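You operate a simulated robot arm through the tools that you are given. There is no shell and no other tool. Be economical: measure what you need, move in short steps, check, and stop when the job is done.

You are at the controls of a simulated robot arm. One attempt, no reset.

JOB
Put things in order on the wooden bench top. At the end: the orange plug from the wooden bench top stands on top of the grey bush; the pink block from the wooden bench top stands where the grey pin stood; the grey pin from the wooden bench top stands where the black lead stood; the black lead stands on top of the gold brass cover; whatever was shut is shut again. Leave all else as you found it, and nothing knocked over.

The check looks at the end state, three seconds after you hand in, the way a careful person would. Anything else that was tipped, shoved, dropped, spilled or broken makes it a failure. Lids that push on must go on centred and level and be pressed home; caps that screw on are set level and turned clockwise until they are tight.

ROBOT AND FRAMES
A 6-joint arm with a two-finger parallel gripper, fixed in place. Base frame: the origin is at the foot of the arm, x ahead of it, y to its left, z up; the work surface is at about z = 0. Lengths are in mm, angles in rad, forces in N, time in s.
With the tool pointing down near the work surface it reaches from about 140 to 580 mm from the base axis. Its first joint turns from -1.152 to 1.152 rad. Payload 2.1 kg.
The tool frame sits at the grasp point between the pads (the TCP): z along the fingers, y along the line on which they close. The tips reach 30 mm beyond it. The gripper opens to 94 mm. The fingers are 28 mm wide and 10 mm thick; the gripper's body (50 by 96 mm) begins 55 mm behind the TCP.
Orientation is told as [roll, pitch, yaw] about the base's x, y, z axes, in that order, counted from this pose: with the fingers straight down and closing along the base's y, the tool's x points along the base's -x, its y along +y and its z along -z.

CONTROLS
- The arm moves only by the tool servo_tool. Its argument "increments" is a list of rows, each an object (a shift or turn left out is 0, a gripper value left out holds the last) with "offset": the shift along the base's x, y, z in mm, a list of three; "rotation": the turn, a rotation vector about the base's x, y, z in rad, a list of three. In form: [{"offset": [dx, dy, dz], "rotation": [rx, ry, rz]}, ...]. A call has 1 to 10 rows; each row is the pose to reach, as a shift and turn from the pose commanded when the call began. "grip" is the gripper command, from -1 (shut) to 1 (fully open), values between in proportion, set as the call begins (left out, the last holds). Rows are played at 5 a second. More than 50 mm and 0.15 rad between two rows, or a gripper value outside its range, and nothing of the call is played. Where a pose cannot be reached the arm comes as near as it can. A force on the tool above 40 N (or 10 N above the force at the start of the call, whichever is more), or a blocked arm, ends the call early, and 0.2 s more pass. Each finger travels about 72 mm/s and halts on what it meets, pressing with about 40 N; the grip force reading is that of the motor and also rises with nothing between the fingers. The clock runs only during rows and for 0.2 s after the last one: add rows that repeat a pose to give the fingers time. It gives the time, the measured TCP pose, the force on the tool (base axes), the opening and the grip force at its end, in the units of the frame above (readings bear some noise), with the torque about the TCP (base axes, N m) and any sound that the robot's microphone picked up, and new pictures: "pictures" is both (left out), scene, wrist or none.
- Cameras (640 x 400 px; columns grow to the right, rows downward): "scene" is fixed at [77, -388.6, 494.3]; the picture's right is [0.56, -0.83, 0.00], its down [-0.40, -0.27, -0.87] and it looks along [0.72, 0.49, -0.49] (base axes); focal length 311 px, centre (320, 200). "wrist" rides on the gripper at [76, 14, -103] in the tool frame; the picture's right is [-0.18, 0.98, 0.00], its down [-0.75, -0.14, -0.64] and it looks along [-0.63, -0.12, 0.77] (tool axes); focal length 243 px, centre (320, 200). There is no depth. A picture from a camera that has moved, and an enlarged one, comes with that camera's place and axes in the base frame and with its lens.
- enlarge(camera, box): a new picture of the part [left, top, right, bottom] of that camera's present view, enlarged. It takes no simulated time.
- sign_off(): hands the job in; it is judged then, once.

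Go step by step. Nothing tells you positions but the pictures and the camera data: compare them with the known pose of the tool, close in by small moves and look again before you grip or let go. The budget is 120 turns and 200 pictures, counting those below and the enlarged ones. Unless the task says otherwise, let go and move clear before handing in, and close with one line.

The tools are called after ">>>" as name(argument=value, ...) on one line, values as JSON. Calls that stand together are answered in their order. servo_tool: Moves the arm, as the interface text tells. Its arguments: {"type":"object","properties":{"increments":{"type":"array"},"grip":{"type":"number"},"pictures":{"type":"string","enum":["both","scene","wrist","none"]}},"required":["increments"]} The other tools are called the same way: enlarge (camera, box) takes an enlarged picture of a part of a camera's view; sign_off () hands the job in.

At the start:

```text
time_s: 0.0
tcp_pos: [314.6, -94.4, 263.8]
ee_rot: [0.0, -0.001, 0.002]
force: [-0.1, 0.0, 0.0]
moment: [0.02, 0.0, 0.01]
grip_width: 93.8
finger_force: 0.1
```

scene: 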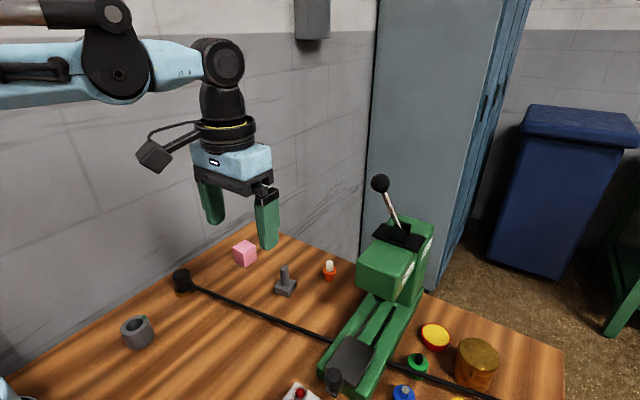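
wrist: 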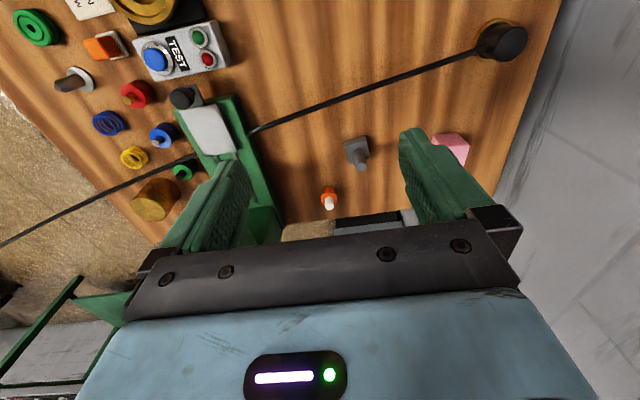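

I see the bench with the press, a pink block, a grey pin, an orange plug, a grey bush and a brass cover. I'll look closer to identify the items before moving.

>>> enlarge(camera="scene", box=[100, 220, 360, 400])

>>> enlarge(camera="scene", box=[280, 300, 540, 400])

>>> enlarge(camera="wrist", box=[0, 0, 320, 240])

```text
2.22 times, centred on (230, 310) of scene
camera zoom: at [77.0, -388.6, 494.3], right [0.56, -0.83, 0.0], down [-0.4, -0.27, -0.87], along [0.72, 0.49, -0.49], focal length 691 px, centre (520, -44)
```

zoom: 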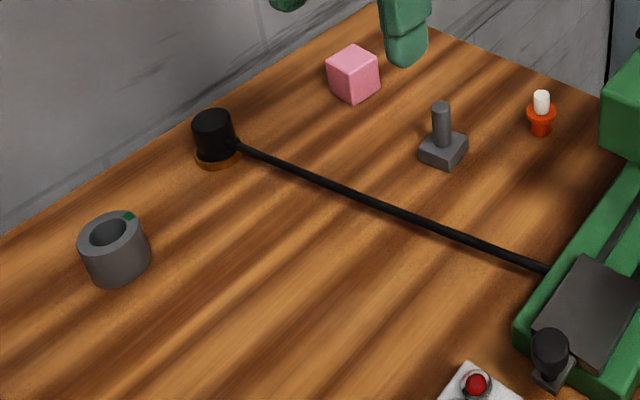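

```text
2.46 times, centred on (410, 350) of scene
camera zoom: at [77.0, -388.6, 494.3], right [0.56, -0.83, 0.0], down [-0.4, -0.27, -0.87], along [0.72, 0.49, -0.49], focal length 766 px, centre (98, -169)
```

zoom: 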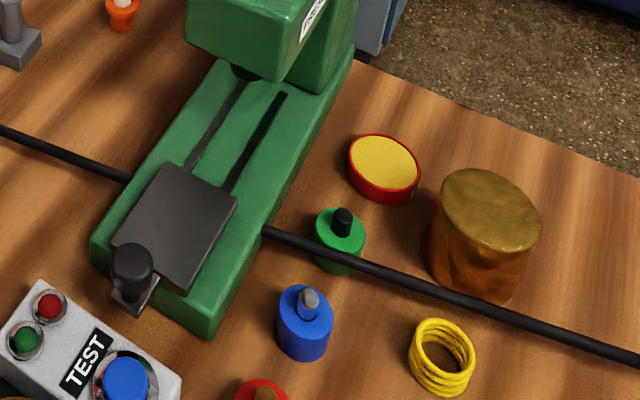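

```text
1.67 times, centred on (160, 120) of wrist
camera zoom: at [239.4, -82.3, 365.7], right [0.18, 0.98, 0.0], down [0.75, -0.14, 0.64], along [0.63, -0.12, -0.77], focal length 404 px, centre (587, 333)
```

zoom: 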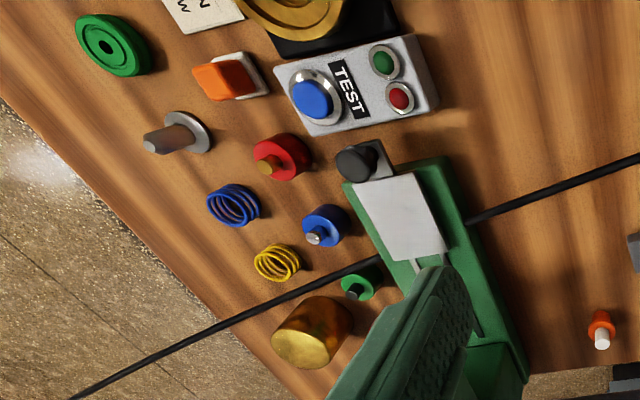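

I now have rough positions: lead (317,129), block (462,92), pin (436,-55), plug (520,-112), bush (198,90), brass item (462,-424). Part of the bench is still out of view, so I'll move the arm to look there.

>>> servo_tool(increments=[{"offset": [-40, -20, 20]}, {"offset": [-80, -50, 40]}, {"offset": [-110, -80, 60]}, {"offset": [-110, -110, 80]}, {"offset": [-110, -110, 80]}])

```text
refused: row 2 steps farther than a row can; nothing moved
```

The step was too large, so I'll use smaller ones.

>>> servo_tool(increments=[{"offset": [-25, -20, 15]}, {"offset": [-55, -40, 30]}, {"offset": [-80, -65, 50]}, {"offset": [-105, -85, 70]}, {"offset": [-110, -110, 80]}, {"offset": [-110, -110, 80]}])

```text
time_s: 1.4
tcp_pos: [205.6, -203.5, 344.1]
ee_rot: [-0.001, -0.002, 0.002]
force: [0.3, -0.4, -0.1]
moment: [0.01, -0.02, -0.01]
grip_width: 93.9
finger_force: 0.1
camera wrist: at [130.0, -192.2, 445.8], right [0.18, 0.98, 0.0], down [0.75, -0.14, 0.64], along [0.63, -0.12, -0.77], focal length 243 px, centre (320, 200)
```

scene: 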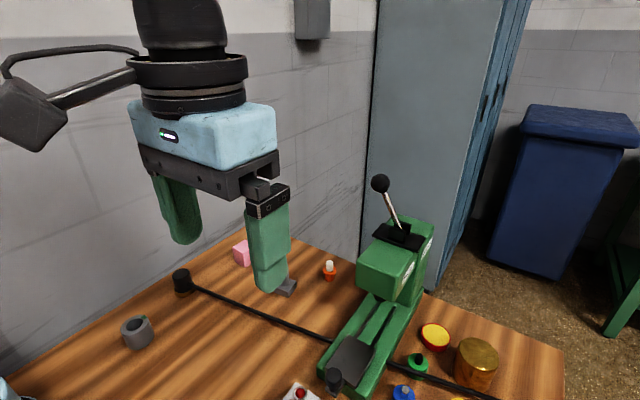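
wrist: 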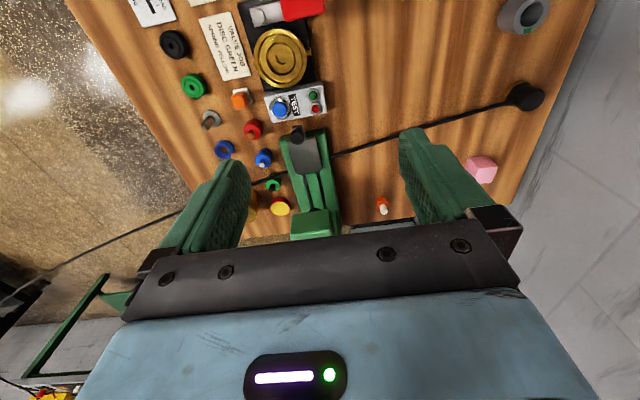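

>>> enlarge(camera="wrist", box=[130, 0, 350, 130])

>>> enlarge(camera="wrist", box=[360, 0, 580, 220])

```text
2.91 times, centred on (240, 65) of wrist
camera zoom: at [130.0, -192.2, 445.8], right [0.18, 0.98, 0.0], down [0.75, -0.14, 0.64], along [0.63, -0.12, -0.77], focal length 706 px, centre (553, 593)
```

zoom: 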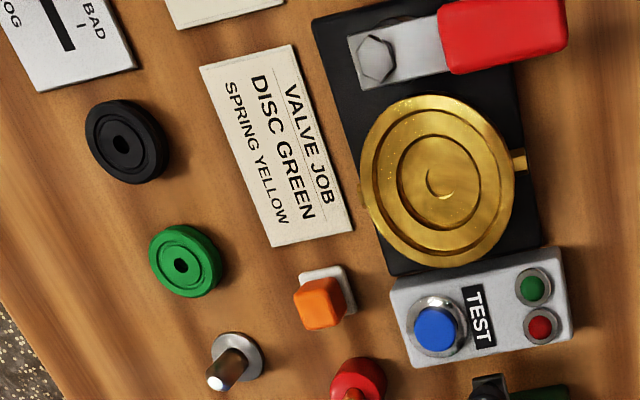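

```text
1.82 times, centred on (470, 110) of wrist
camera zoom: at [130.0, -192.2, 445.8], right [0.18, 0.98, 0.0], down [0.75, -0.14, 0.64], along [0.63, -0.12, -0.77], focal length 441 px, centre (47, 364)
```

zoom: 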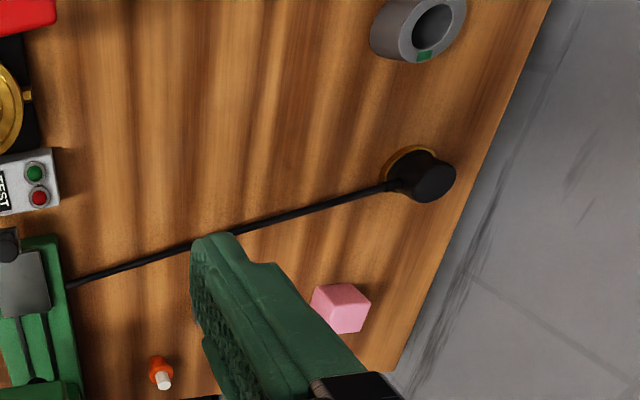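

Two candidates for the "gold brass cover": the grooved gold disc on a black fixture and the brass cylinder. I'll move over each for a closer look.

>>> servo_tool(increments=[{"offset": [-20, -20, -20]}, {"offset": [-35, -40, -40]}, {"offset": [-50, -60, -60]}, {"offset": [-50, -60, -60]}], pictures="wrist")

>>> enlarge(camera="scene", box=[400, 310, 520, 400])

```text
time_s: 2.4
tcp_pos: [156.0, -264.2, 281.2]
ee_rot: [-0.001, -0.001, 0.003]
force: [-1.1, -0.1, 0.4]
moment: [0.03, -0.01, 0.01]
grip_width: 94.1
finger_force: 0.1
camera wrist: at [80.4, -252.5, 383.8], right [0.18, 0.98, 0.0], down [0.75, -0.14, 0.64], along [0.63, -0.12, -0.77], focal length 243 px, centre (320, 200)
```

wrist: 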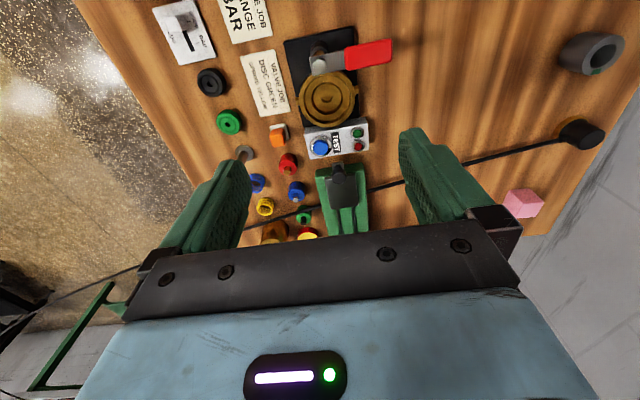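

```text
4.44 times, centred on (460, 355) of scene
camera zoom: at [77.0, -388.6, 494.3], right [0.56, -0.83, 0.0], down [-0.4, -0.27, -0.87], along [0.72, 0.49, -0.49], focal length 1382 px, centre (-302, -489)
```

zoom: 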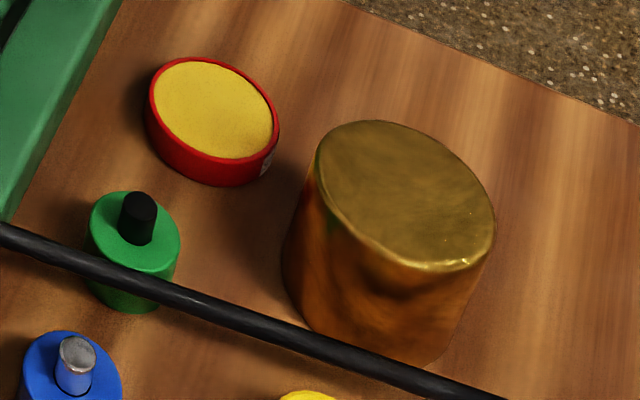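

>>> enlarge(camera="wrist", box=[200, 0, 420, 240])

>>> enlarge(camera="wrist", box=[270, 30, 400, 130])

```text
1.67 times, centred on (310, 120) of wrist
camera zoom: at [80.4, -252.5, 383.8], right [0.18, 0.98, 0.0], down [0.75, -0.14, 0.64], along [0.63, -0.12, -0.77], focal length 404 px, centre (337, 333)
```

zoom: 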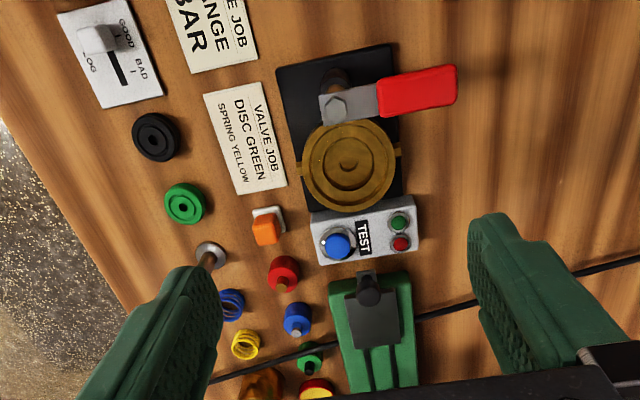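

```text
4.00 times, centred on (335, 80) of wrist
camera zoom: at [80.4, -252.5, 383.8], right [0.18, 0.98, 0.0], down [0.75, -0.14, 0.64], along [0.63, -0.12, -0.77], focal length 970 px, centre (260, 680)
```

zoom: 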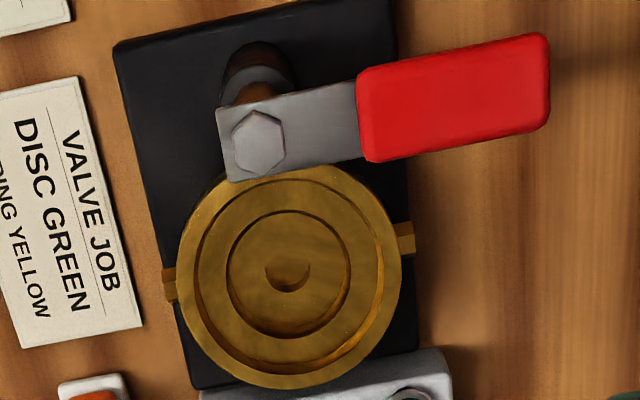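

The gold disc is the valve body: its bore is open and it has side ports. That makes the brass cylinder at about (462,-424) the cover, and it sits at the edge of reach, so I'll test the reach up high.

>>> servo_tool(increments=[{"offset": [38, -20, -5], "rotation": [0, 0, -0.1]}, {"offset": [76, -40, -10], "rotation": [0, 0, -0.2]}, {"offset": [114, -60, -20], "rotation": [0, 0, -0.3]}, {"offset": [152, -80, -30], "rotation": [0, 0, -0.4]}, {"offset": [190, -100, -40], "rotation": [0, 0, -0.5]}, {"offset": [228, -120, -60], "rotation": [0, 0, -0.6]}, {"offset": [266, -140, -80], "rotation": [0, 0, -0.7]}, {"offset": [306, -160, -100], "rotation": [0, 0, -0.745]}, {"offset": [306, -160, -120], "rotation": [0, 0, -0.745]}, {"offset": [306, -160, -120], "rotation": [0, 0, -0.745]}])

```text
time_s: 4.6
tcp_pos: [427.9, -393.9, 151.5]
ee_rot: [-0.001, -0.002, -0.744]
force: [0.1, -0.5, -0.5]
moment: [-0.03, -0.02, -0.03]
grip_width: 93.7
finger_force: 0.1
out of reach, approached as far as the arm can: row 7, 8, 9, 10
camera wrist: at [382.4, -333.1, 253.8], right [0.8, 0.6, 0.0], down [0.46, -0.61, 0.64], along [0.39, -0.52, -0.77], focal length 243 px, centre (320, 200)
```

scene: 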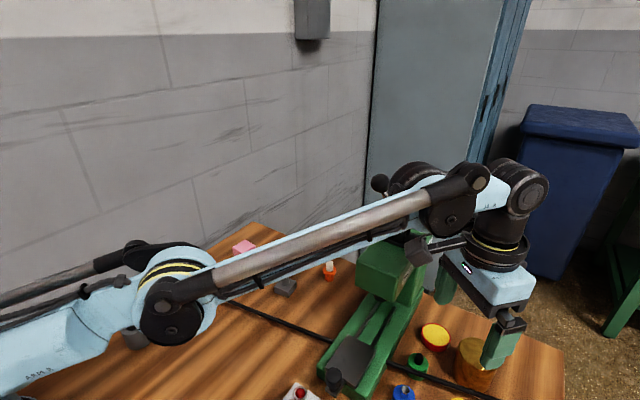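
wrist: 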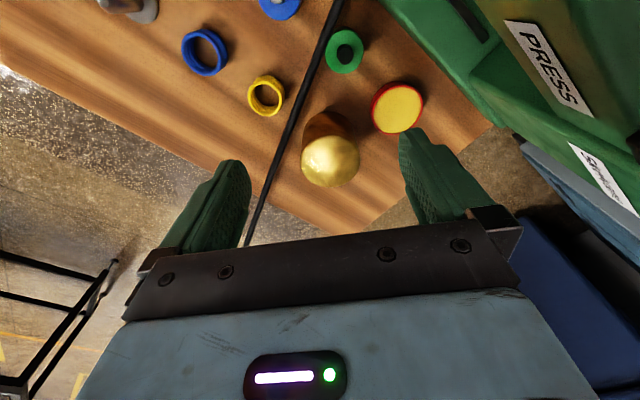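

The tool pointing straight down stops at radius 581, and the cover sits at about (462,-423), radius 627. I'll test whether tilting the tool outward extends the reach.

>>> servo_tool(increments=[{"rotation": [-0.095, -0.103, 0]}, {"rotation": [-0.19, -0.206, 0]}, {"rotation": [-0.237, -0.257, 0]}, {"rotation": [-0.237, -0.257, 0]}], pictures="none")

```text
time_s: 5.6
tcp_pos: [467.1, -428.0, 178.3]
ee_rot: [-0.001, -0.35, -0.745]
force: [0.6, 0.1, 0.4]
moment: [-0.01, 0.03, 0.01]
grip_width: 94.1
finger_force: 0.0
out of reach, approached as far as the arm can: row 1, 2, 3, 4
```

A tilt of 0.35 rad reaches radius 633. I'll check that it still holds lower down.

>>> servo_tool(increments=[{"offset": [0, 0, -30]}, {"offset": [0, 0, -50]}, {"offset": [0, 0, -50]}], pictures="wrist")

```text
time_s: 6.4
tcp_pos: [479.4, -440.5, 135.8]
ee_rot: [0.001, -0.35, -0.743]
force: [-0.3, -0.2, -0.2]
moment: [-0.01, 0.01, 0.03]
grip_width: 94.0
finger_force: 0.0
out of reach, approached as far as the arm can: row 1, 2, 3
camera wrist: at [412.3, -360.6, 204.8], right [0.79, 0.61, 0.06], down [0.26, -0.43, 0.86], along [0.55, -0.67, -0.5], focal length 243 px, centre (320, 200)
```

wrist: 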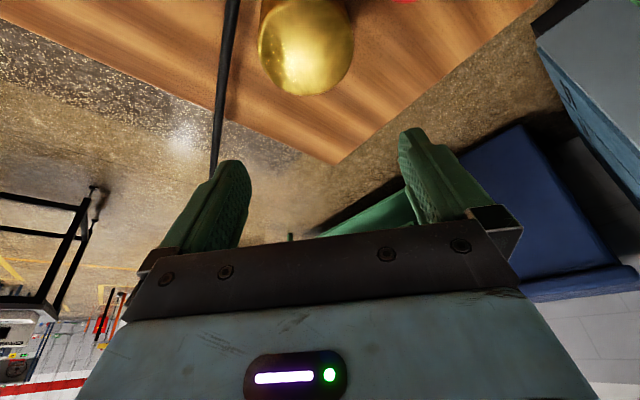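

The tilted tool reaches the cover top with room to spare. Next I'll return upright and go look at the lead, the bush and the wall clearance.

>>> servo_tool(increments=[{"offset": [0, 0, 40], "rotation": [0.05, 0.054, 0]}, {"offset": [-25, 20, 70], "rotation": [0.1, 0.11, 0]}, {"offset": [-55, 45, 100], "rotation": [0.16, 0.174, 0]}, {"offset": [-90, 70, 120], "rotation": [0.22, 0.24, 0]}, {"offset": [-125, 95, 120], "rotation": [0.237, 0.257, 0]}, {"offset": [-160, 120, 120], "rotation": [0.237, 0.257, 0]}, {"offset": [-190, 150, 120], "rotation": [0.237, 0.257, 0]}, {"offset": [-190, 150, 120], "rotation": [0.237, 0.257, 0]}], pictures="none")

```text
time_s: 8.2
tcp_pos: [330.8, -330.2, 262.0]
ee_rot: [0.0, -0.001, -0.743]
force: [-0.5, -0.1, 0.0]
moment: [-0.01, -0.02, -0.03]
grip_width: 94.0
finger_force: 0.0
out of reach, approached as far as the arm can: row 1, 2, 3, 6, 7, 8
```

>>> servo_tool(increments=[{"offset": [-20, 40, 0], "rotation": [0, 0, 0.083]}, {"offset": [-40, 80, 0], "rotation": [0, 0, 0.166]}, {"offset": [-60, 120, 0], "rotation": [0, 0, 0.249]}, {"offset": [-70, 160, 0], "rotation": [0, 0, 0.332]}, {"offset": [-80, 200, 0], "rotation": [0, 0, 0.415]}, {"offset": [-90, 245, 0], "rotation": [0, 0, 0.498]}, {"offset": [-95, 290, 0], "rotation": [0, 0, 0.58]}, {"offset": [-100, 335, 0], "rotation": [0, 0, 0.66]}, {"offset": [-100, 380, 0], "rotation": [0, 0, 0.743]}, {"offset": [-100, 380, 0], "rotation": [0, 0, 0.743]}])

```text
time_s: 10.4
tcp_pos: [456.9, 93.0, 263.0]
ee_rot: [-0.001, -0.001, -0.003]
force: [0.3, 0.1, -0.2]
moment: [-0.02, 0.03, -0.03]
grip_width: 94.1
finger_force: 0.0
out of reach, approached as far as the arm can: row 1, 2, 3, 4, 5, 6, 7, 8, 9, 10
camera wrist: at [381.6, 104.3, 364.1], right [0.19, 0.98, 0.0], down [0.75, -0.14, 0.64], along [0.63, -0.12, -0.77], focal length 243 px, centre (320, 200)
```

scene: 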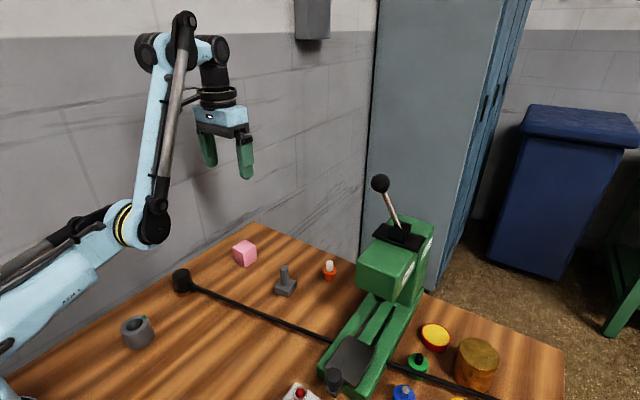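
wrist: 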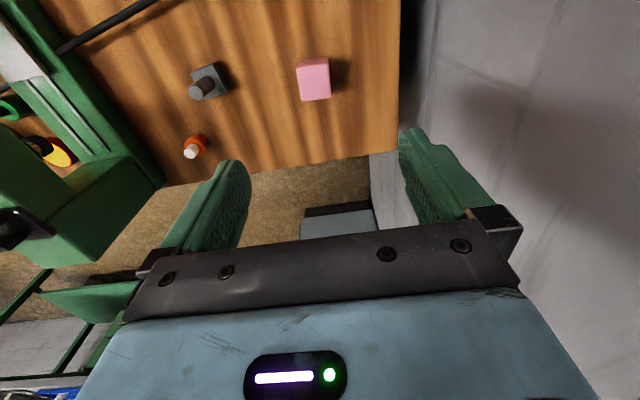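

The readings and picture show the arm passed through full stretch and folded into an elbow-low posture, so it can't pull back. I'll stretch out again at a safe height and try to return elbow-high.

>>> servo_tool(increments=[{"offset": [30, 5, 10]}, {"offset": [70, 10, 20]}, {"offset": [110, 20, 30]}, {"offset": [150, 25, 40]}, {"offset": [190, 30, 40]}, {"offset": [190, 30, 40]}], pictures="scene")

```text
time_s: 11.8
tcp_pos: [533.1, 103.3, 247.2]
ee_rot: [0.001, 0.0, -0.003]
force: [0.0, 0.7, 0.5]
moment: [0.01, 0.0, 0.05]
grip_width: 93.9
finger_force: 0.1
out of reach, approached as far as the arm can: row 2, 3, 4, 5, 6
```

scene: 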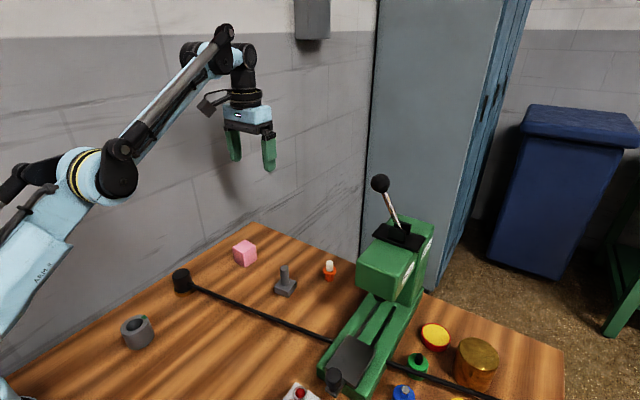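

>>> servo_tool(increments=[{"offset": [-40, -8, -10]}, {"offset": [-80, -15, -20]}, {"offset": [-120, -22, -20]}, {"offset": [-120, -22, -20]}], pictures="scene")

```text
time_s: 12.8
tcp_pos: [413.0, 80.3, 224.8]
ee_rot: [-0.001, -0.002, -0.001]
force: [0.1, -0.3, 0.3]
moment: [0.01, 0.02, 0.0]
grip_width: 93.9
finger_force: 0.2
```

scene: 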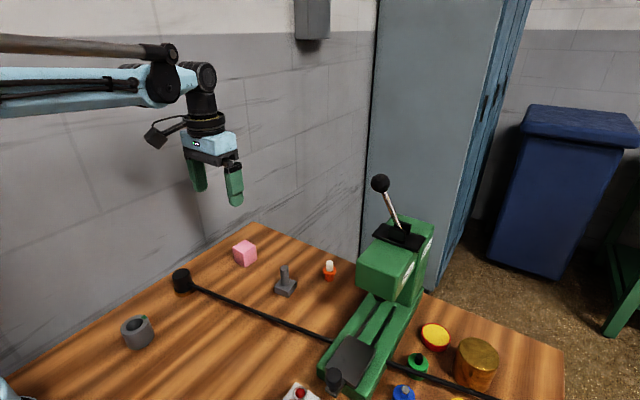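

The arm is elbow-high again and within reach. Next I'll move in to view the lead and bush closely.

>>> servo_tool(increments=[{"offset": [-45, 5, 0]}, {"offset": [-90, 12, 0]}, {"offset": [-135, 20, 0]}, {"offset": [-180, 28, -10]}, {"offset": [-200, 30, -25]}, {"offset": [-200, 30, -25]}], pictures="wrist")

>>> enlarge(camera="scene", box=[100, 230, 240, 360])

```text
time_s: 14.2
tcp_pos: [212.6, 112.4, 201.0]
ee_rot: [0.0, -0.001, -0.001]
force: [0.6, -0.1, 0.2]
moment: [0.03, -0.01, -0.03]
grip_width: 94.0
finger_force: 0.1
camera wrist: at [136.6, 123.0, 302.6], right [0.19, 0.98, 0.0], down [0.75, -0.14, 0.64], along [0.63, -0.12, -0.77], focal length 243 px, centre (320, 200)
```

wrist: 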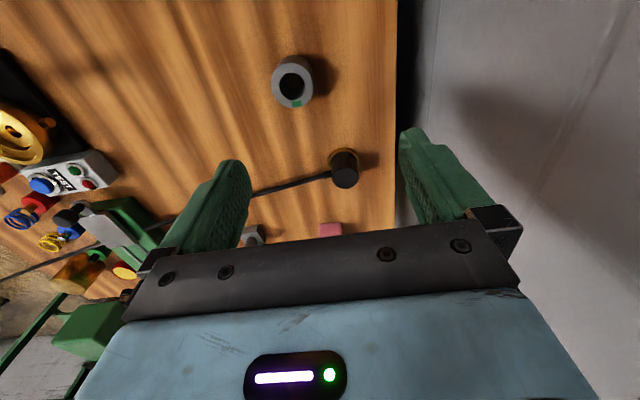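

```text
3.08 times, centred on (170, 295) of scene
camera zoom: at [77.0, -388.6, 494.3], right [0.56, -0.83, 0.0], down [-0.4, -0.27, -0.87], along [0.72, 0.49, -0.49], focal length 957 px, centre (782, -92)
```

zoom: 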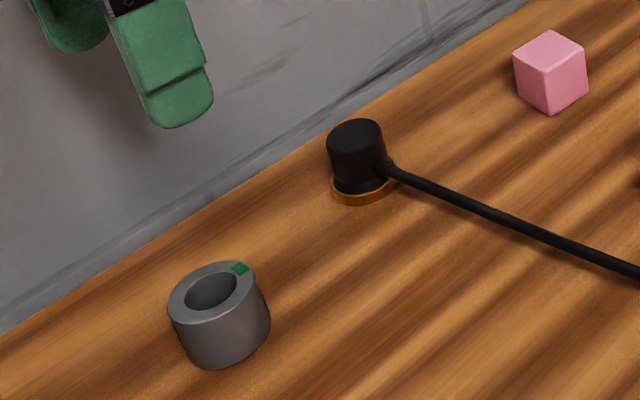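

>>> enlarge(camera="wrist", box=[240, 40, 400, 200])

>>> enlarge(camera="scene", box=[155, 255, 225, 305])

```text
2.50 times, centred on (320, 120) of wrist
camera zoom: at [136.6, 123.0, 302.6], right [0.19, 0.98, 0.0], down [0.75, -0.14, 0.64], along [0.63, -0.12, -0.77], focal length 606 px, centre (320, 400)
```

zoom: 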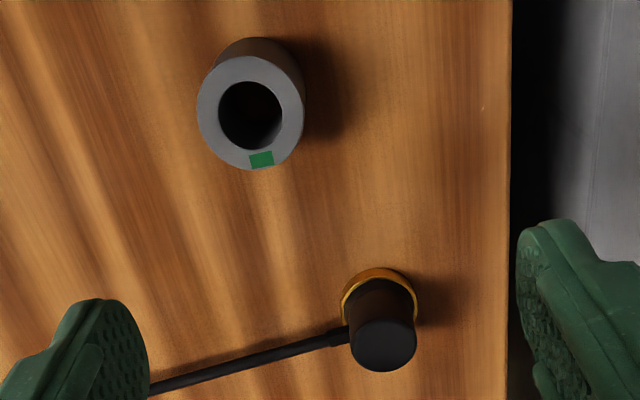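

```text
8.00 times, centred on (190, 280) of scene
camera zoom: at [77.0, -388.6, 494.3], right [0.56, -0.83, 0.0], down [-0.4, -0.27, -0.87], along [0.72, 0.49, -0.49], focal length 2488 px, centre (1360, -440)
```

zoom: 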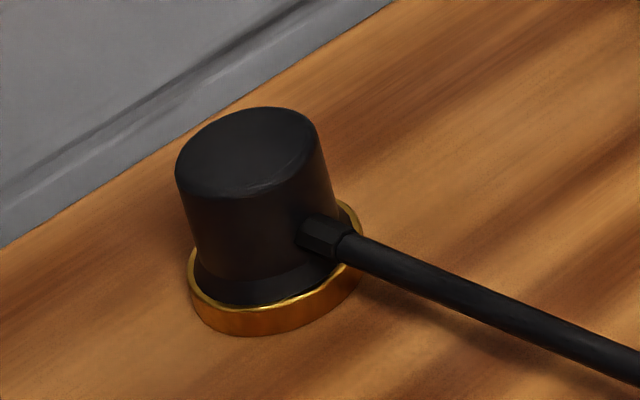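

The lead is at about (316,124), 47 mm tall. It has a brass foot ring and a boot that leaves toward −y at about z=24. I'll approach with the fingers closing roughly along x, clear of the boot and the wall.

>>> servo_tool(increments=[{"offset": [10, 1, 0], "rotation": [0, 0, 0.14]}, {"offset": [20, 2, 0], "rotation": [0, 0, 0.28]}, {"offset": [32, 4, 0], "rotation": [0, 0, 0.42]}, {"offset": [44, 5, 0], "rotation": [0, 0, 0.56]}, {"offset": [56, 6, 0], "rotation": [0, 0, 0.7]}, {"offset": [68, 7, 0], "rotation": [0, 0, 0.84]}, {"offset": [80, 8, 0], "rotation": [0, 0, 0.98]}, {"offset": [92, 9, 0], "rotation": [0, 0, 1.12]}, {"offset": [103, 11, 0], "rotation": [0, 0, 1.26]}, {"offset": [103, 11, -20], "rotation": [0, 0, 1.4]}], pictures="none")

>>> servo_tool(increments=[{"offset": [0, 0, -40]}, {"offset": [0, 0, -75]}, {"offset": [0, 0, -75]}])

```text
time_s: 16.4
tcp_pos: [315.0, 122.0, 182.4]
ee_rot: [0.0, -0.004, 1.4]
force: [-0.4, 0.4, -0.8]
moment: [0.03, -0.02, 0.01]
grip_width: 93.9
finger_force: 0.1
```

```text
time_s: 17.2
tcp_pos: [317.7, 124.6, 105.9]
ee_rot: [0.0, 0.0, 1.398]
force: [-0.5, 0.0, 1.2]
moment: [0.03, 0.01, -0.01]
grip_width: 94.0
finger_force: 0.0
camera wrist: at [291.1, 48.9, 207.7], right [-0.94, 0.35, 0.0], down [0.27, 0.72, 0.64], along [0.22, 0.6, -0.77], focal length 243 px, centre (320, 200)
```

scene: 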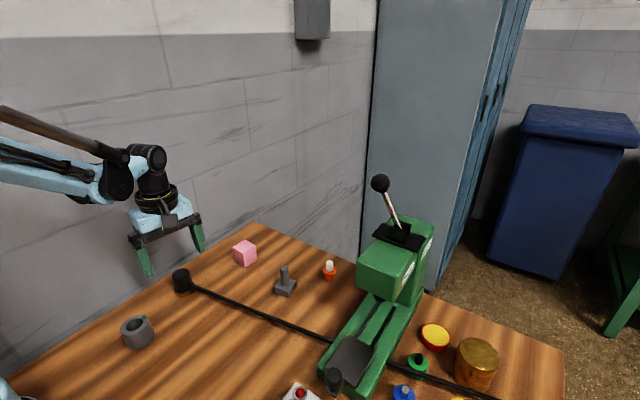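
wrist: 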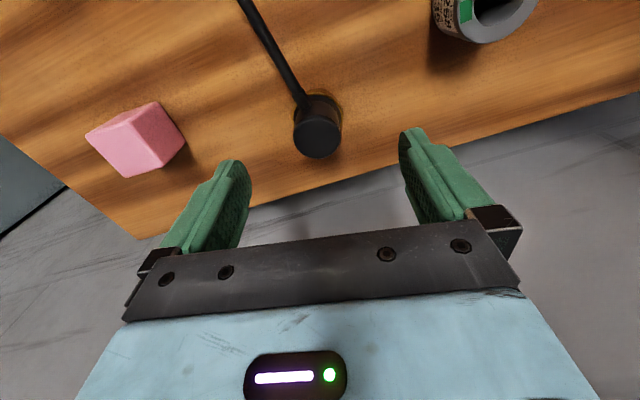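

The lead is centred between the fingers to within about 2 mm. I'll descend and grip.

>>> servo_tool(increments=[{"offset": [1, -2, -30]}, {"offset": [1, -2, -55]}, {"offset": [1, -2, -61]}, {"offset": [1, -2, -61]}])

```text
time_s: 18.2
tcp_pos: [318.2, 121.9, 47.5]
ee_rot: [0.001, -0.002, 1.399]
force: [0.3, 0.5, 0.1]
moment: [-0.02, -0.02, 0.03]
grip_width: 94.0
finger_force: 0.0
camera wrist: at [291.1, 46.6, 148.7], right [-0.94, 0.35, 0.0], down [0.27, 0.72, 0.64], along [0.22, 0.6, -0.77], focal length 243 px, centre (320, 200)
```

scene: 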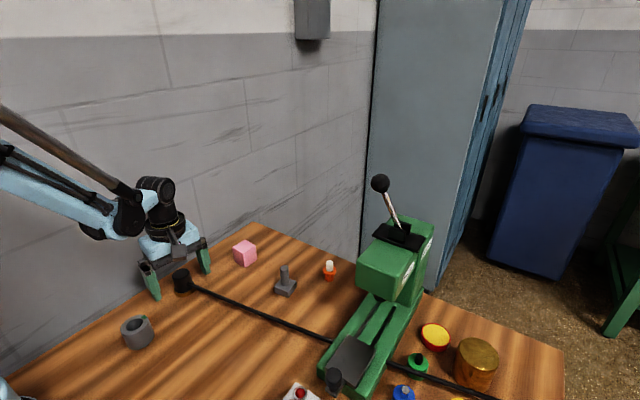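
wrist: 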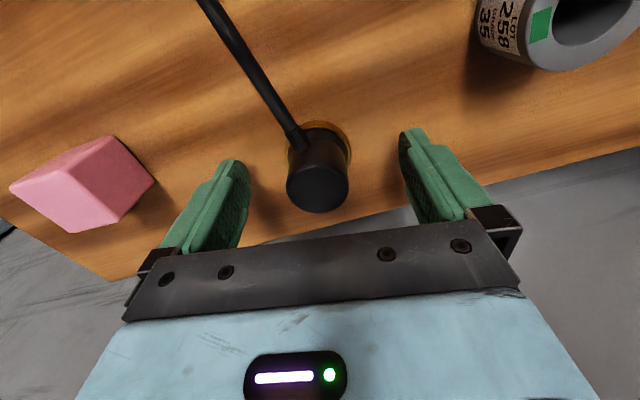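

>>> servo_tool(increments=[{"offset": [1, -2, -1]}, {"offset": [1, -2, -1]}, {"offset": [1, -2, -1]}, {"offset": [1, -2, -1]}, {"offset": [1, -2, -1]}], grip=-1, pictures="none")

>>> servo_tool(increments=[{"offset": [0, 0, 10]}, {"offset": [0, 0, 25]}, {"offset": [0, 0, 40]}, {"offset": [0, 0, 40]}])

```text
time_s: 19.4
tcp_pos: [319.6, 120.5, 45.3]
ee_rot: [-0.002, 0.0, 1.397]
force: [0.4, 1.2, 0.3]
moment: [-0.02, 0.01, 0.04]
grip_width: 35.2
finger_force: 39.2
```

```text
time_s: 20.4
tcp_pos: [318.8, 120.3, 84.1]
ee_rot: [0.001, -0.002, 1.397]
force: [-0.8, -0.7, -2.4]
moment: [-0.01, 0.02, 0.0]
grip_width: 35.0
finger_force: 40.1
camera wrist: at [293.0, 44.0, 186.1], right [-0.94, 0.35, 0.0], down [0.27, 0.72, 0.64], along [0.22, 0.6, -0.77], focal length 243 px, centre (320, 200)
```

scene: 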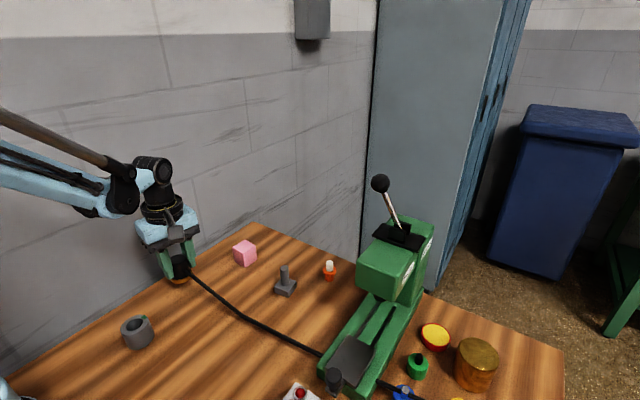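
wrist: 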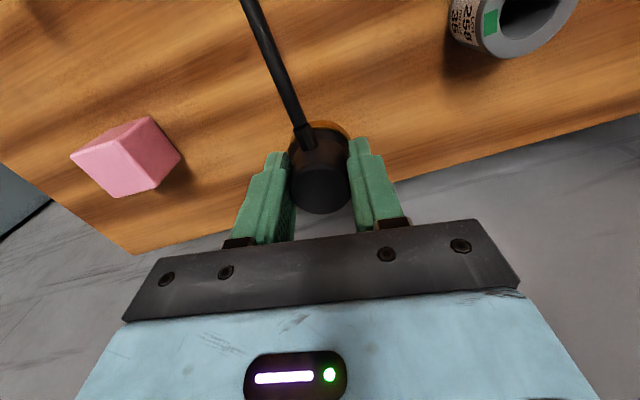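

The lead is in the grip and lifted, but the cable shifted and the green part looks different, so I'll check it.

>>> enlarge(camera="scene", box=[320, 310, 520, 400])

>>> enlarge(camera="scene", box=[160, 240, 360, 400])

```text
3.20 times, centred on (420, 355) of scene
camera zoom: at [77.0, -388.6, 494.3], right [0.56, -0.83, 0.0], down [-0.4, -0.27, -0.87], along [0.72, 0.49, -0.49], focal length 995 px, centre (0, -296)
```

zoom: 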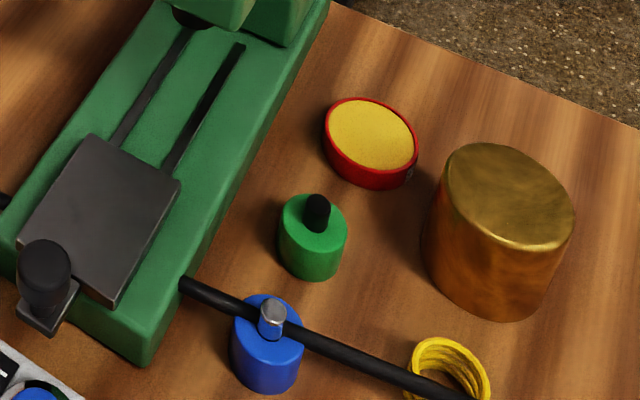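

```text
2.50 times, centred on (260, 320) of scene
camera zoom: at [77.0, -388.6, 494.3], right [0.56, -0.83, 0.0], down [-0.4, -0.27, -0.87], along [0.72, 0.49, -0.49], focal length 777 px, centre (470, -100)
```

zoom: 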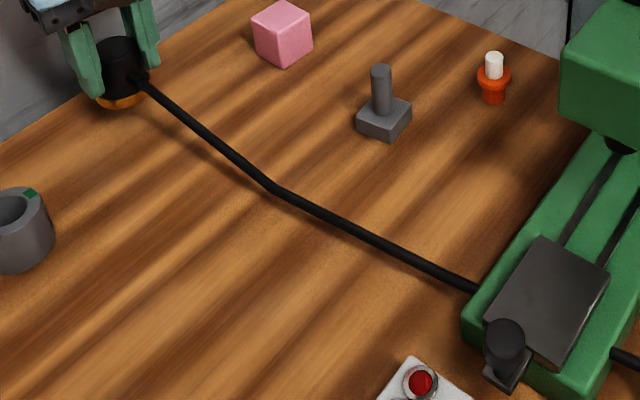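

The cable passes through other objects without moving them, and everything else is intact. Because the cover needs a tilted grasp, I'll set the lead down on clear bench at (320,10) and take it again tilted.

>>> servo_tool(increments=[{"offset": [0, -40, 0]}, {"offset": [0, -80, 0]}, {"offset": [0, -110, 0]}, {"offset": [0, -110, -25]}, {"offset": [0, -110, -36]}, {"offset": [0, -110, -39]}, {"offset": [0, -110, -39]}])

```text
time_s: 22.0
tcp_pos: [319.5, 7.2, 45.5]
ee_rot: [-0.001, 0.0, 1.397]
force: [0.4, -0.2, -2.2]
moment: [-0.04, 0.0, 0.02]
grip_width: 34.8
finger_force: 39.7
camera wrist: at [292.6, -66.8, 147.5], right [-0.94, 0.35, 0.0], down [0.27, 0.72, 0.64], along [0.22, 0.6, -0.77], focal length 243 px, centre (320, 200)
```

scene: 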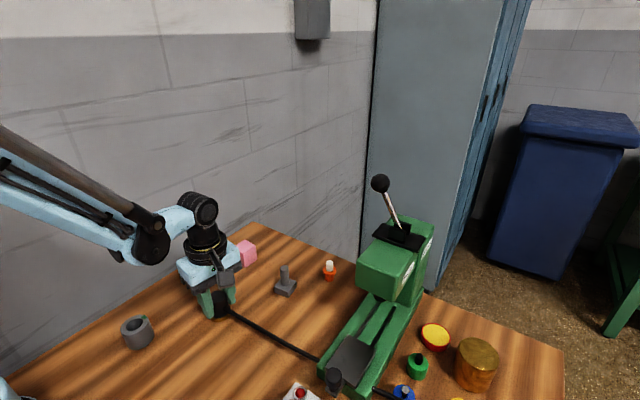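
wrist: 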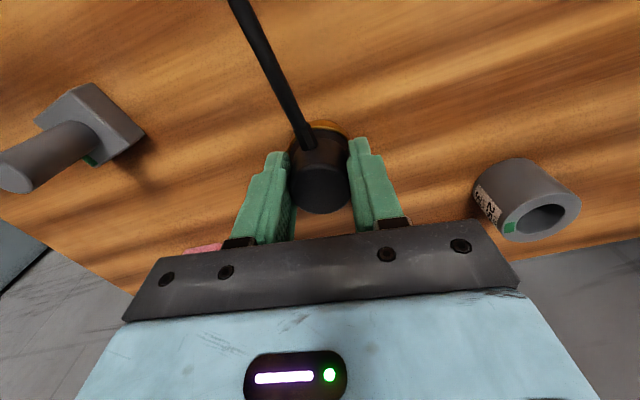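

>>> servo_tool(increments=[{"offset": [0, 0, -1.5]}, {"offset": [0, 0, -1.5]}], pictures="none")

>>> servo_tool(increments=[{"offset": [0, 0, 0]}, {"offset": [0, 0, 0]}, {"offset": [0, 0, 0]}, {"offset": [0, 0, 0]}, {"offset": [0, 0, 30]}, {"offset": [0, 0, 70]}, {"offset": [0, 0, 90]}, {"offset": [0, 0, 90]}], grip=1)

```text
time_s: 22.6
tcp_pos: [318.8, 9.4, 44.0]
ee_rot: [0.0, -0.004, 1.399]
force: [-0.6, 3.6, 24.3]
moment: [0.22, -0.07, 0.03]
grip_width: 34.6
finger_force: 39.5
```

```text
time_s: 24.4
tcp_pos: [317.6, 8.6, 135.2]
ee_rot: [0.001, -0.003, 1.398]
force: [0.9, 1.0, -0.8]
moment: [0.01, -0.01, 0.0]
grip_width: 93.9
finger_force: 0.0
camera wrist: at [291.3, -66.2, 236.5], right [-0.94, 0.35, 0.0], down [0.27, 0.72, 0.64], along [0.22, 0.6, -0.77], focal length 243 px, centre (320, 200)
```

scene: 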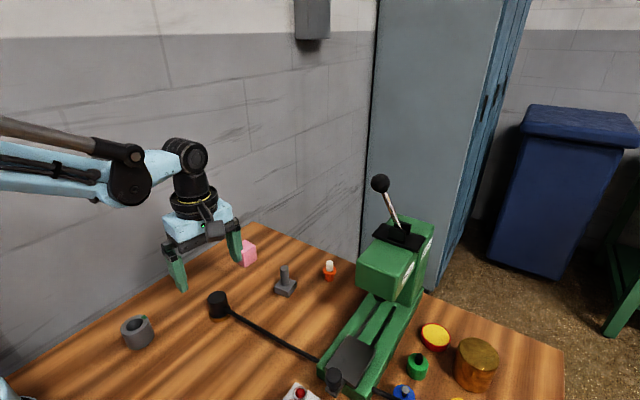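
wrist: 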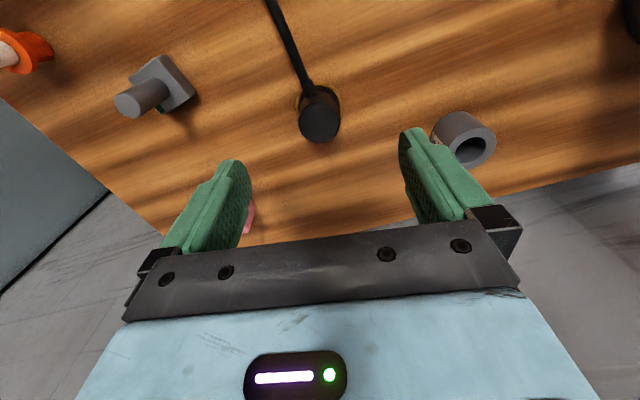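

The lead stands upright at about (319,6). Next I'll rotate the tool to yaw −0.85 above it.

>>> servo_tool(increments=[{"offset": [0, 0, 20], "rotation": [0, 0, -0.14]}, {"offset": [0, 0, 20], "rotation": [0, 0, -0.28]}, {"offset": [0, 0, 20], "rotation": [0, 0, -0.42]}, {"offset": [0, 0, 20], "rotation": [0, 0, -0.56]}, {"offset": [0, 0, 20], "rotation": [0, 0, -0.7]}, {"offset": [0, 0, 20], "rotation": [0, 0, -0.84]}, {"offset": [0, 0, 20], "rotation": [0, 0, -0.98]}, {"offset": [0, 0, 20], "rotation": [0, 0, -1.12]}, {"offset": [0, 0, 20], "rotation": [0, 0, -1.26]}, {"offset": [0, 0, 20], "rotation": [0, 0, -1.4]}], pictures="wrist")

>>> servo_tool(increments=[{"rotation": [0, 0, -0.14]}, {"rotation": [0, 0, -0.28]}, {"rotation": [0, 0, -0.42]}, {"rotation": [0, 0, -0.56]}, {"rotation": [0, 0, -0.7]}, {"rotation": [0, 0, -0.8]}, {"rotation": [0, 0, -0.8]}], pictures="none")

```text
time_s: 26.6
tcp_pos: [317.7, 8.7, 155.6]
ee_rot: [0.001, -0.001, -0.004]
force: [-0.8, -0.1, -0.1]
moment: [-0.02, 0.0, 0.03]
grip_width: 94.0
finger_force: 0.0
camera wrist: at [242.7, 20.8, 256.6], right [0.19, 0.98, 0.0], down [0.75, -0.14, 0.64], along [0.63, -0.12, -0.77], focal length 243 px, centre (320, 200)
```

wrist: 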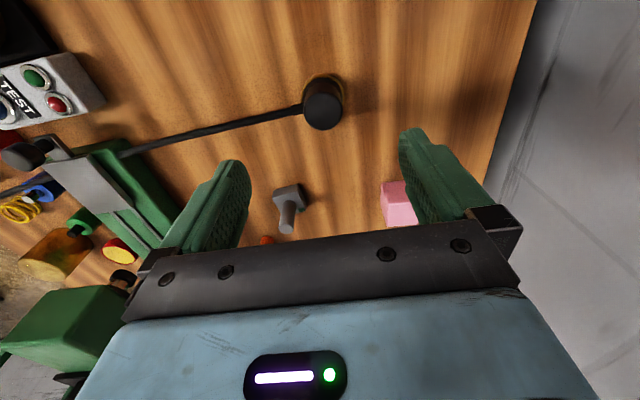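

```text
time_s: 28.2
tcp_pos: [318.2, 8.9, 155.3]
ee_rot: [0.0, 0.0, -0.803]
force: [0.1, -0.2, -0.3]
moment: [-0.04, 0.01, -0.04]
grip_width: 94.0
finger_force: 0.1
```

The lead's centre is at about (319,8.5). I'll tilt the tool 0.3 rad outward and come down over it.

>>> servo_tool(increments=[{"offset": [-1, 1, -10], "rotation": [-0.1, -0.098, 0]}, {"offset": [-2, 2.5, -30], "rotation": [-0.2, -0.195, 0]}, {"offset": [-2, 2.5, -50], "rotation": [-0.215, -0.209, 0]}, {"offset": [-2, 2.5, -50], "rotation": [-0.215, -0.209, 0]}])

```text
time_s: 29.2
tcp_pos: [315.4, 11.8, 104.6]
ee_rot: [0.001, -0.302, -0.8]
force: [-0.1, 0.7, -0.3]
moment: [0.01, 0.0, 0.03]
grip_width: 94.1
finger_force: 0.0
camera wrist: at [255.0, 93.4, 179.4], right [0.83, 0.56, 0.06], down [0.27, -0.48, 0.84], along [0.49, -0.68, -0.54], focal length 243 px, centre (320, 200)
```

scene: 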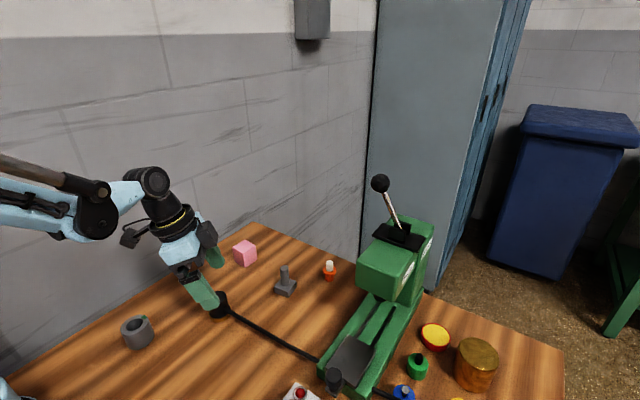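
wrist: 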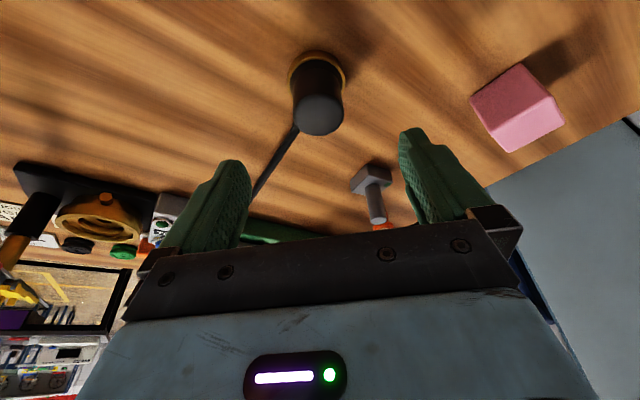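

>>> servo_tool(increments=[{"offset": [0, 0, -30]}, {"offset": [0, 0, -50]}, {"offset": [0, 0, -55.5]}, {"offset": [0, 0, -55.5]}])

```text
time_s: 30.2
tcp_pos: [315.8, 11.9, 47.9]
ee_rot: [0.001, -0.302, -0.802]
force: [-0.5, -0.4, -0.1]
moment: [0.02, 0.0, -0.01]
grip_width: 94.2
finger_force: 0.0
camera wrist: at [254.9, 92.7, 123.6], right [0.83, 0.56, 0.06], down [0.27, -0.48, 0.84], along [0.49, -0.68, -0.54], focal length 243 px, centre (320, 200)
```

scene: 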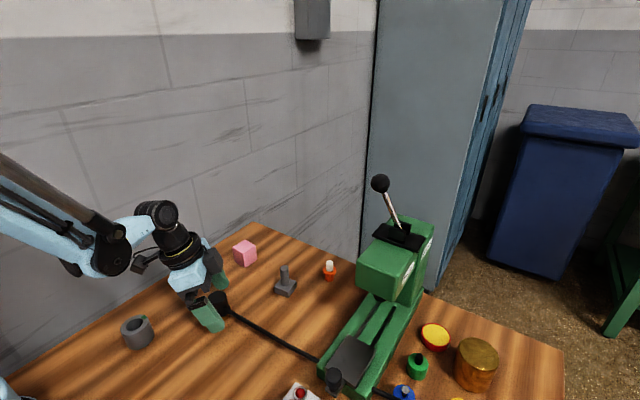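
wrist: 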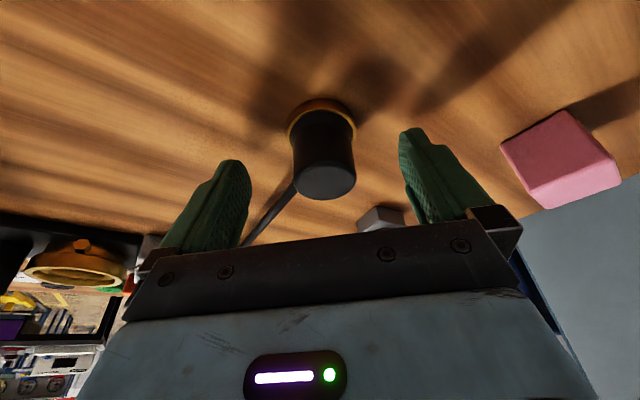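

It's well placed, so I'll close and lift.

>>> servo_tool(increments=[{"offset": [0, 0, 0]}, {"offset": [0, 0, 0]}, {"offset": [0, 0, 0]}, {"offset": [0, 0, 0]}, {"offset": [0, 0, 0]}], grip=-1, pictures="none")

>>> servo_tool(increments=[{"offset": [0, 0, 20]}, {"offset": [0, 0, 50]}, {"offset": [0, 0, 85]}, {"offset": [0, 0, 110]}, {"offset": [0, 0, 110]}])

```text
time_s: 31.4
tcp_pos: [316.3, 11.9, 48.9]
ee_rot: [0.003, -0.302, -0.8]
force: [-0.7, -0.6, 0.6]
moment: [-0.03, -0.01, 0.02]
grip_width: 34.4
finger_force: 40.3
```

```text
time_s: 32.6
tcp_pos: [316.0, 11.8, 159.3]
ee_rot: [0.001, -0.302, -0.8]
force: [-0.6, 1.2, -2.1]
moment: [0.0, -0.03, -0.01]
grip_width: 34.1
finger_force: 39.9
camera wrist: at [255.1, 94.1, 233.5], right [0.83, 0.56, 0.06], down [0.27, -0.48, 0.84], along [0.49, -0.68, -0.54], focal length 243 px, centre (320, 200)
```

scene: 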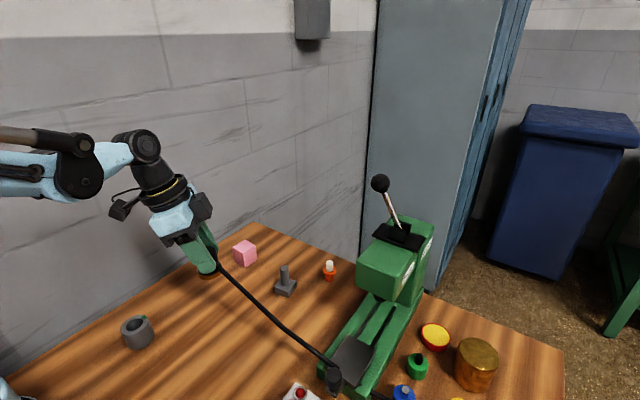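
wrist: 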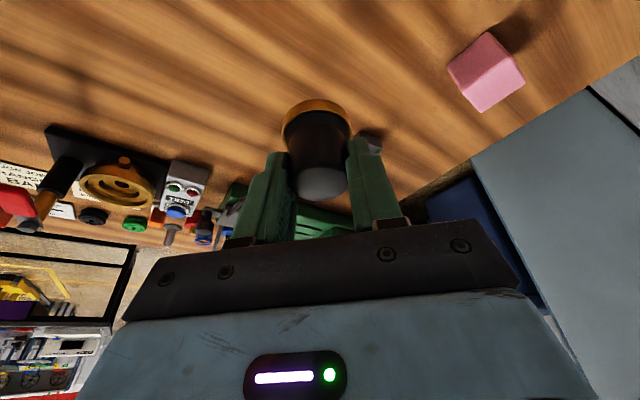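

The lead is held upright in the tilted grip. I'll carry it high around the front of the press toward the cover.

>>> servo_tool(increments=[{"offset": [-5, -45, 10]}, {"offset": [-10, -90, 20]}, {"offset": [-15, -136, 30]}, {"offset": [-15, -182, 30]}, {"offset": [-10, -228, 30]}, {"offset": [0, -272, 30]}, {"offset": [12, -316, 30]}, {"offset": [46, -346, 30]}, {"offset": [80, -374, 20]}, {"offset": [108, -398, 10]}])

```text
time_s: 34.8
tcp_pos: [423.4, -388.6, 168.1]
ee_rot: [0.001, -0.302, -0.801]
force: [0.3, 0.2, -2.3]
moment: [-0.01, 0.01, 0.0]
grip_width: 33.9
finger_force: 39.7
camera wrist: at [363.1, -306.8, 242.8], right [0.83, 0.56, 0.06], down [0.27, -0.48, 0.84], along [0.49, -0.68, -0.54], focal length 243 px, centre (320, 200)
```

scene: 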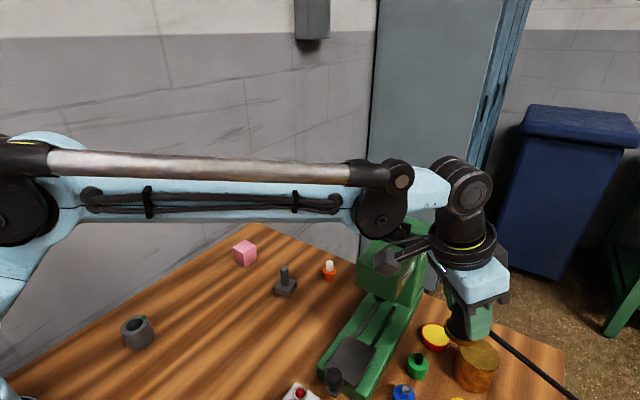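
wrist: 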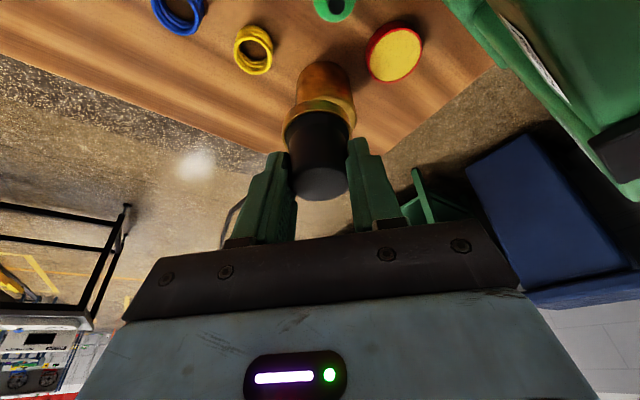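

>>> servo_tool(increments=[{"offset": [12, -10, -18]}, {"offset": [24, -21, -30]}, {"offset": [35, -31, -36]}, {"offset": [35, -31, -36]}])

>>> enlarge(camera="scene", box=[410, 280, 540, 400])

```text
time_s: 35.8
tcp_pos: [458.2, -418.5, 132.1]
ee_rot: [0.002, -0.3, -0.802]
force: [1.3, 0.7, -1.2]
moment: [0.01, 0.0, -0.02]
grip_width: 34.1
finger_force: 39.4
camera wrist: at [397.3, -337.0, 207.4], right [0.83, 0.56, 0.06], down [0.27, -0.48, 0.84], along [0.49, -0.68, -0.54], focal length 243 px, centre (320, 200)
```

scene: 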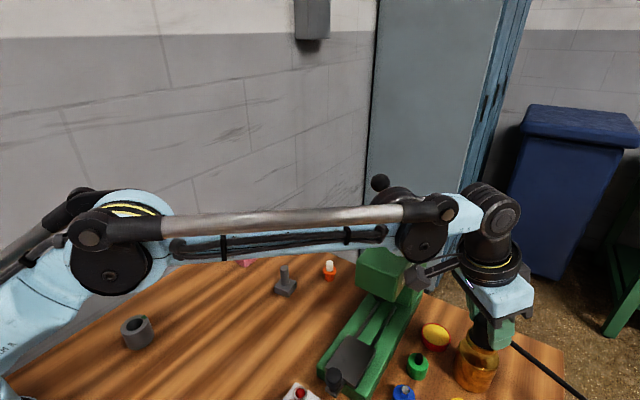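
wrist: 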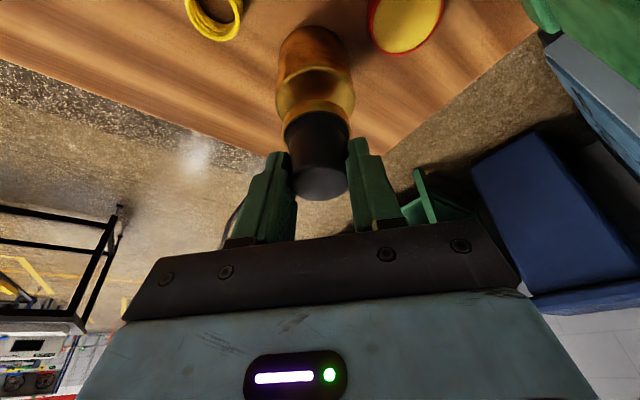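

```text
3.33 times, centred on (475, 340) of scene
camera zoom: at [77.0, -388.7, 494.3], right [0.56, -0.83, 0.0], down [-0.4, -0.27, -0.87], along [0.72, 0.49, -0.49], focal length 1037 px, centre (-197, -267)
```

zoom: 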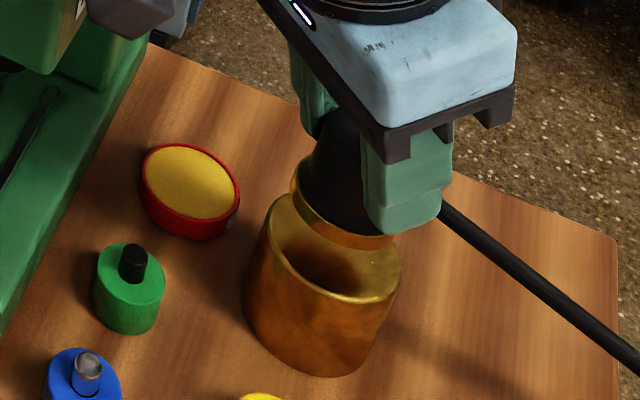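

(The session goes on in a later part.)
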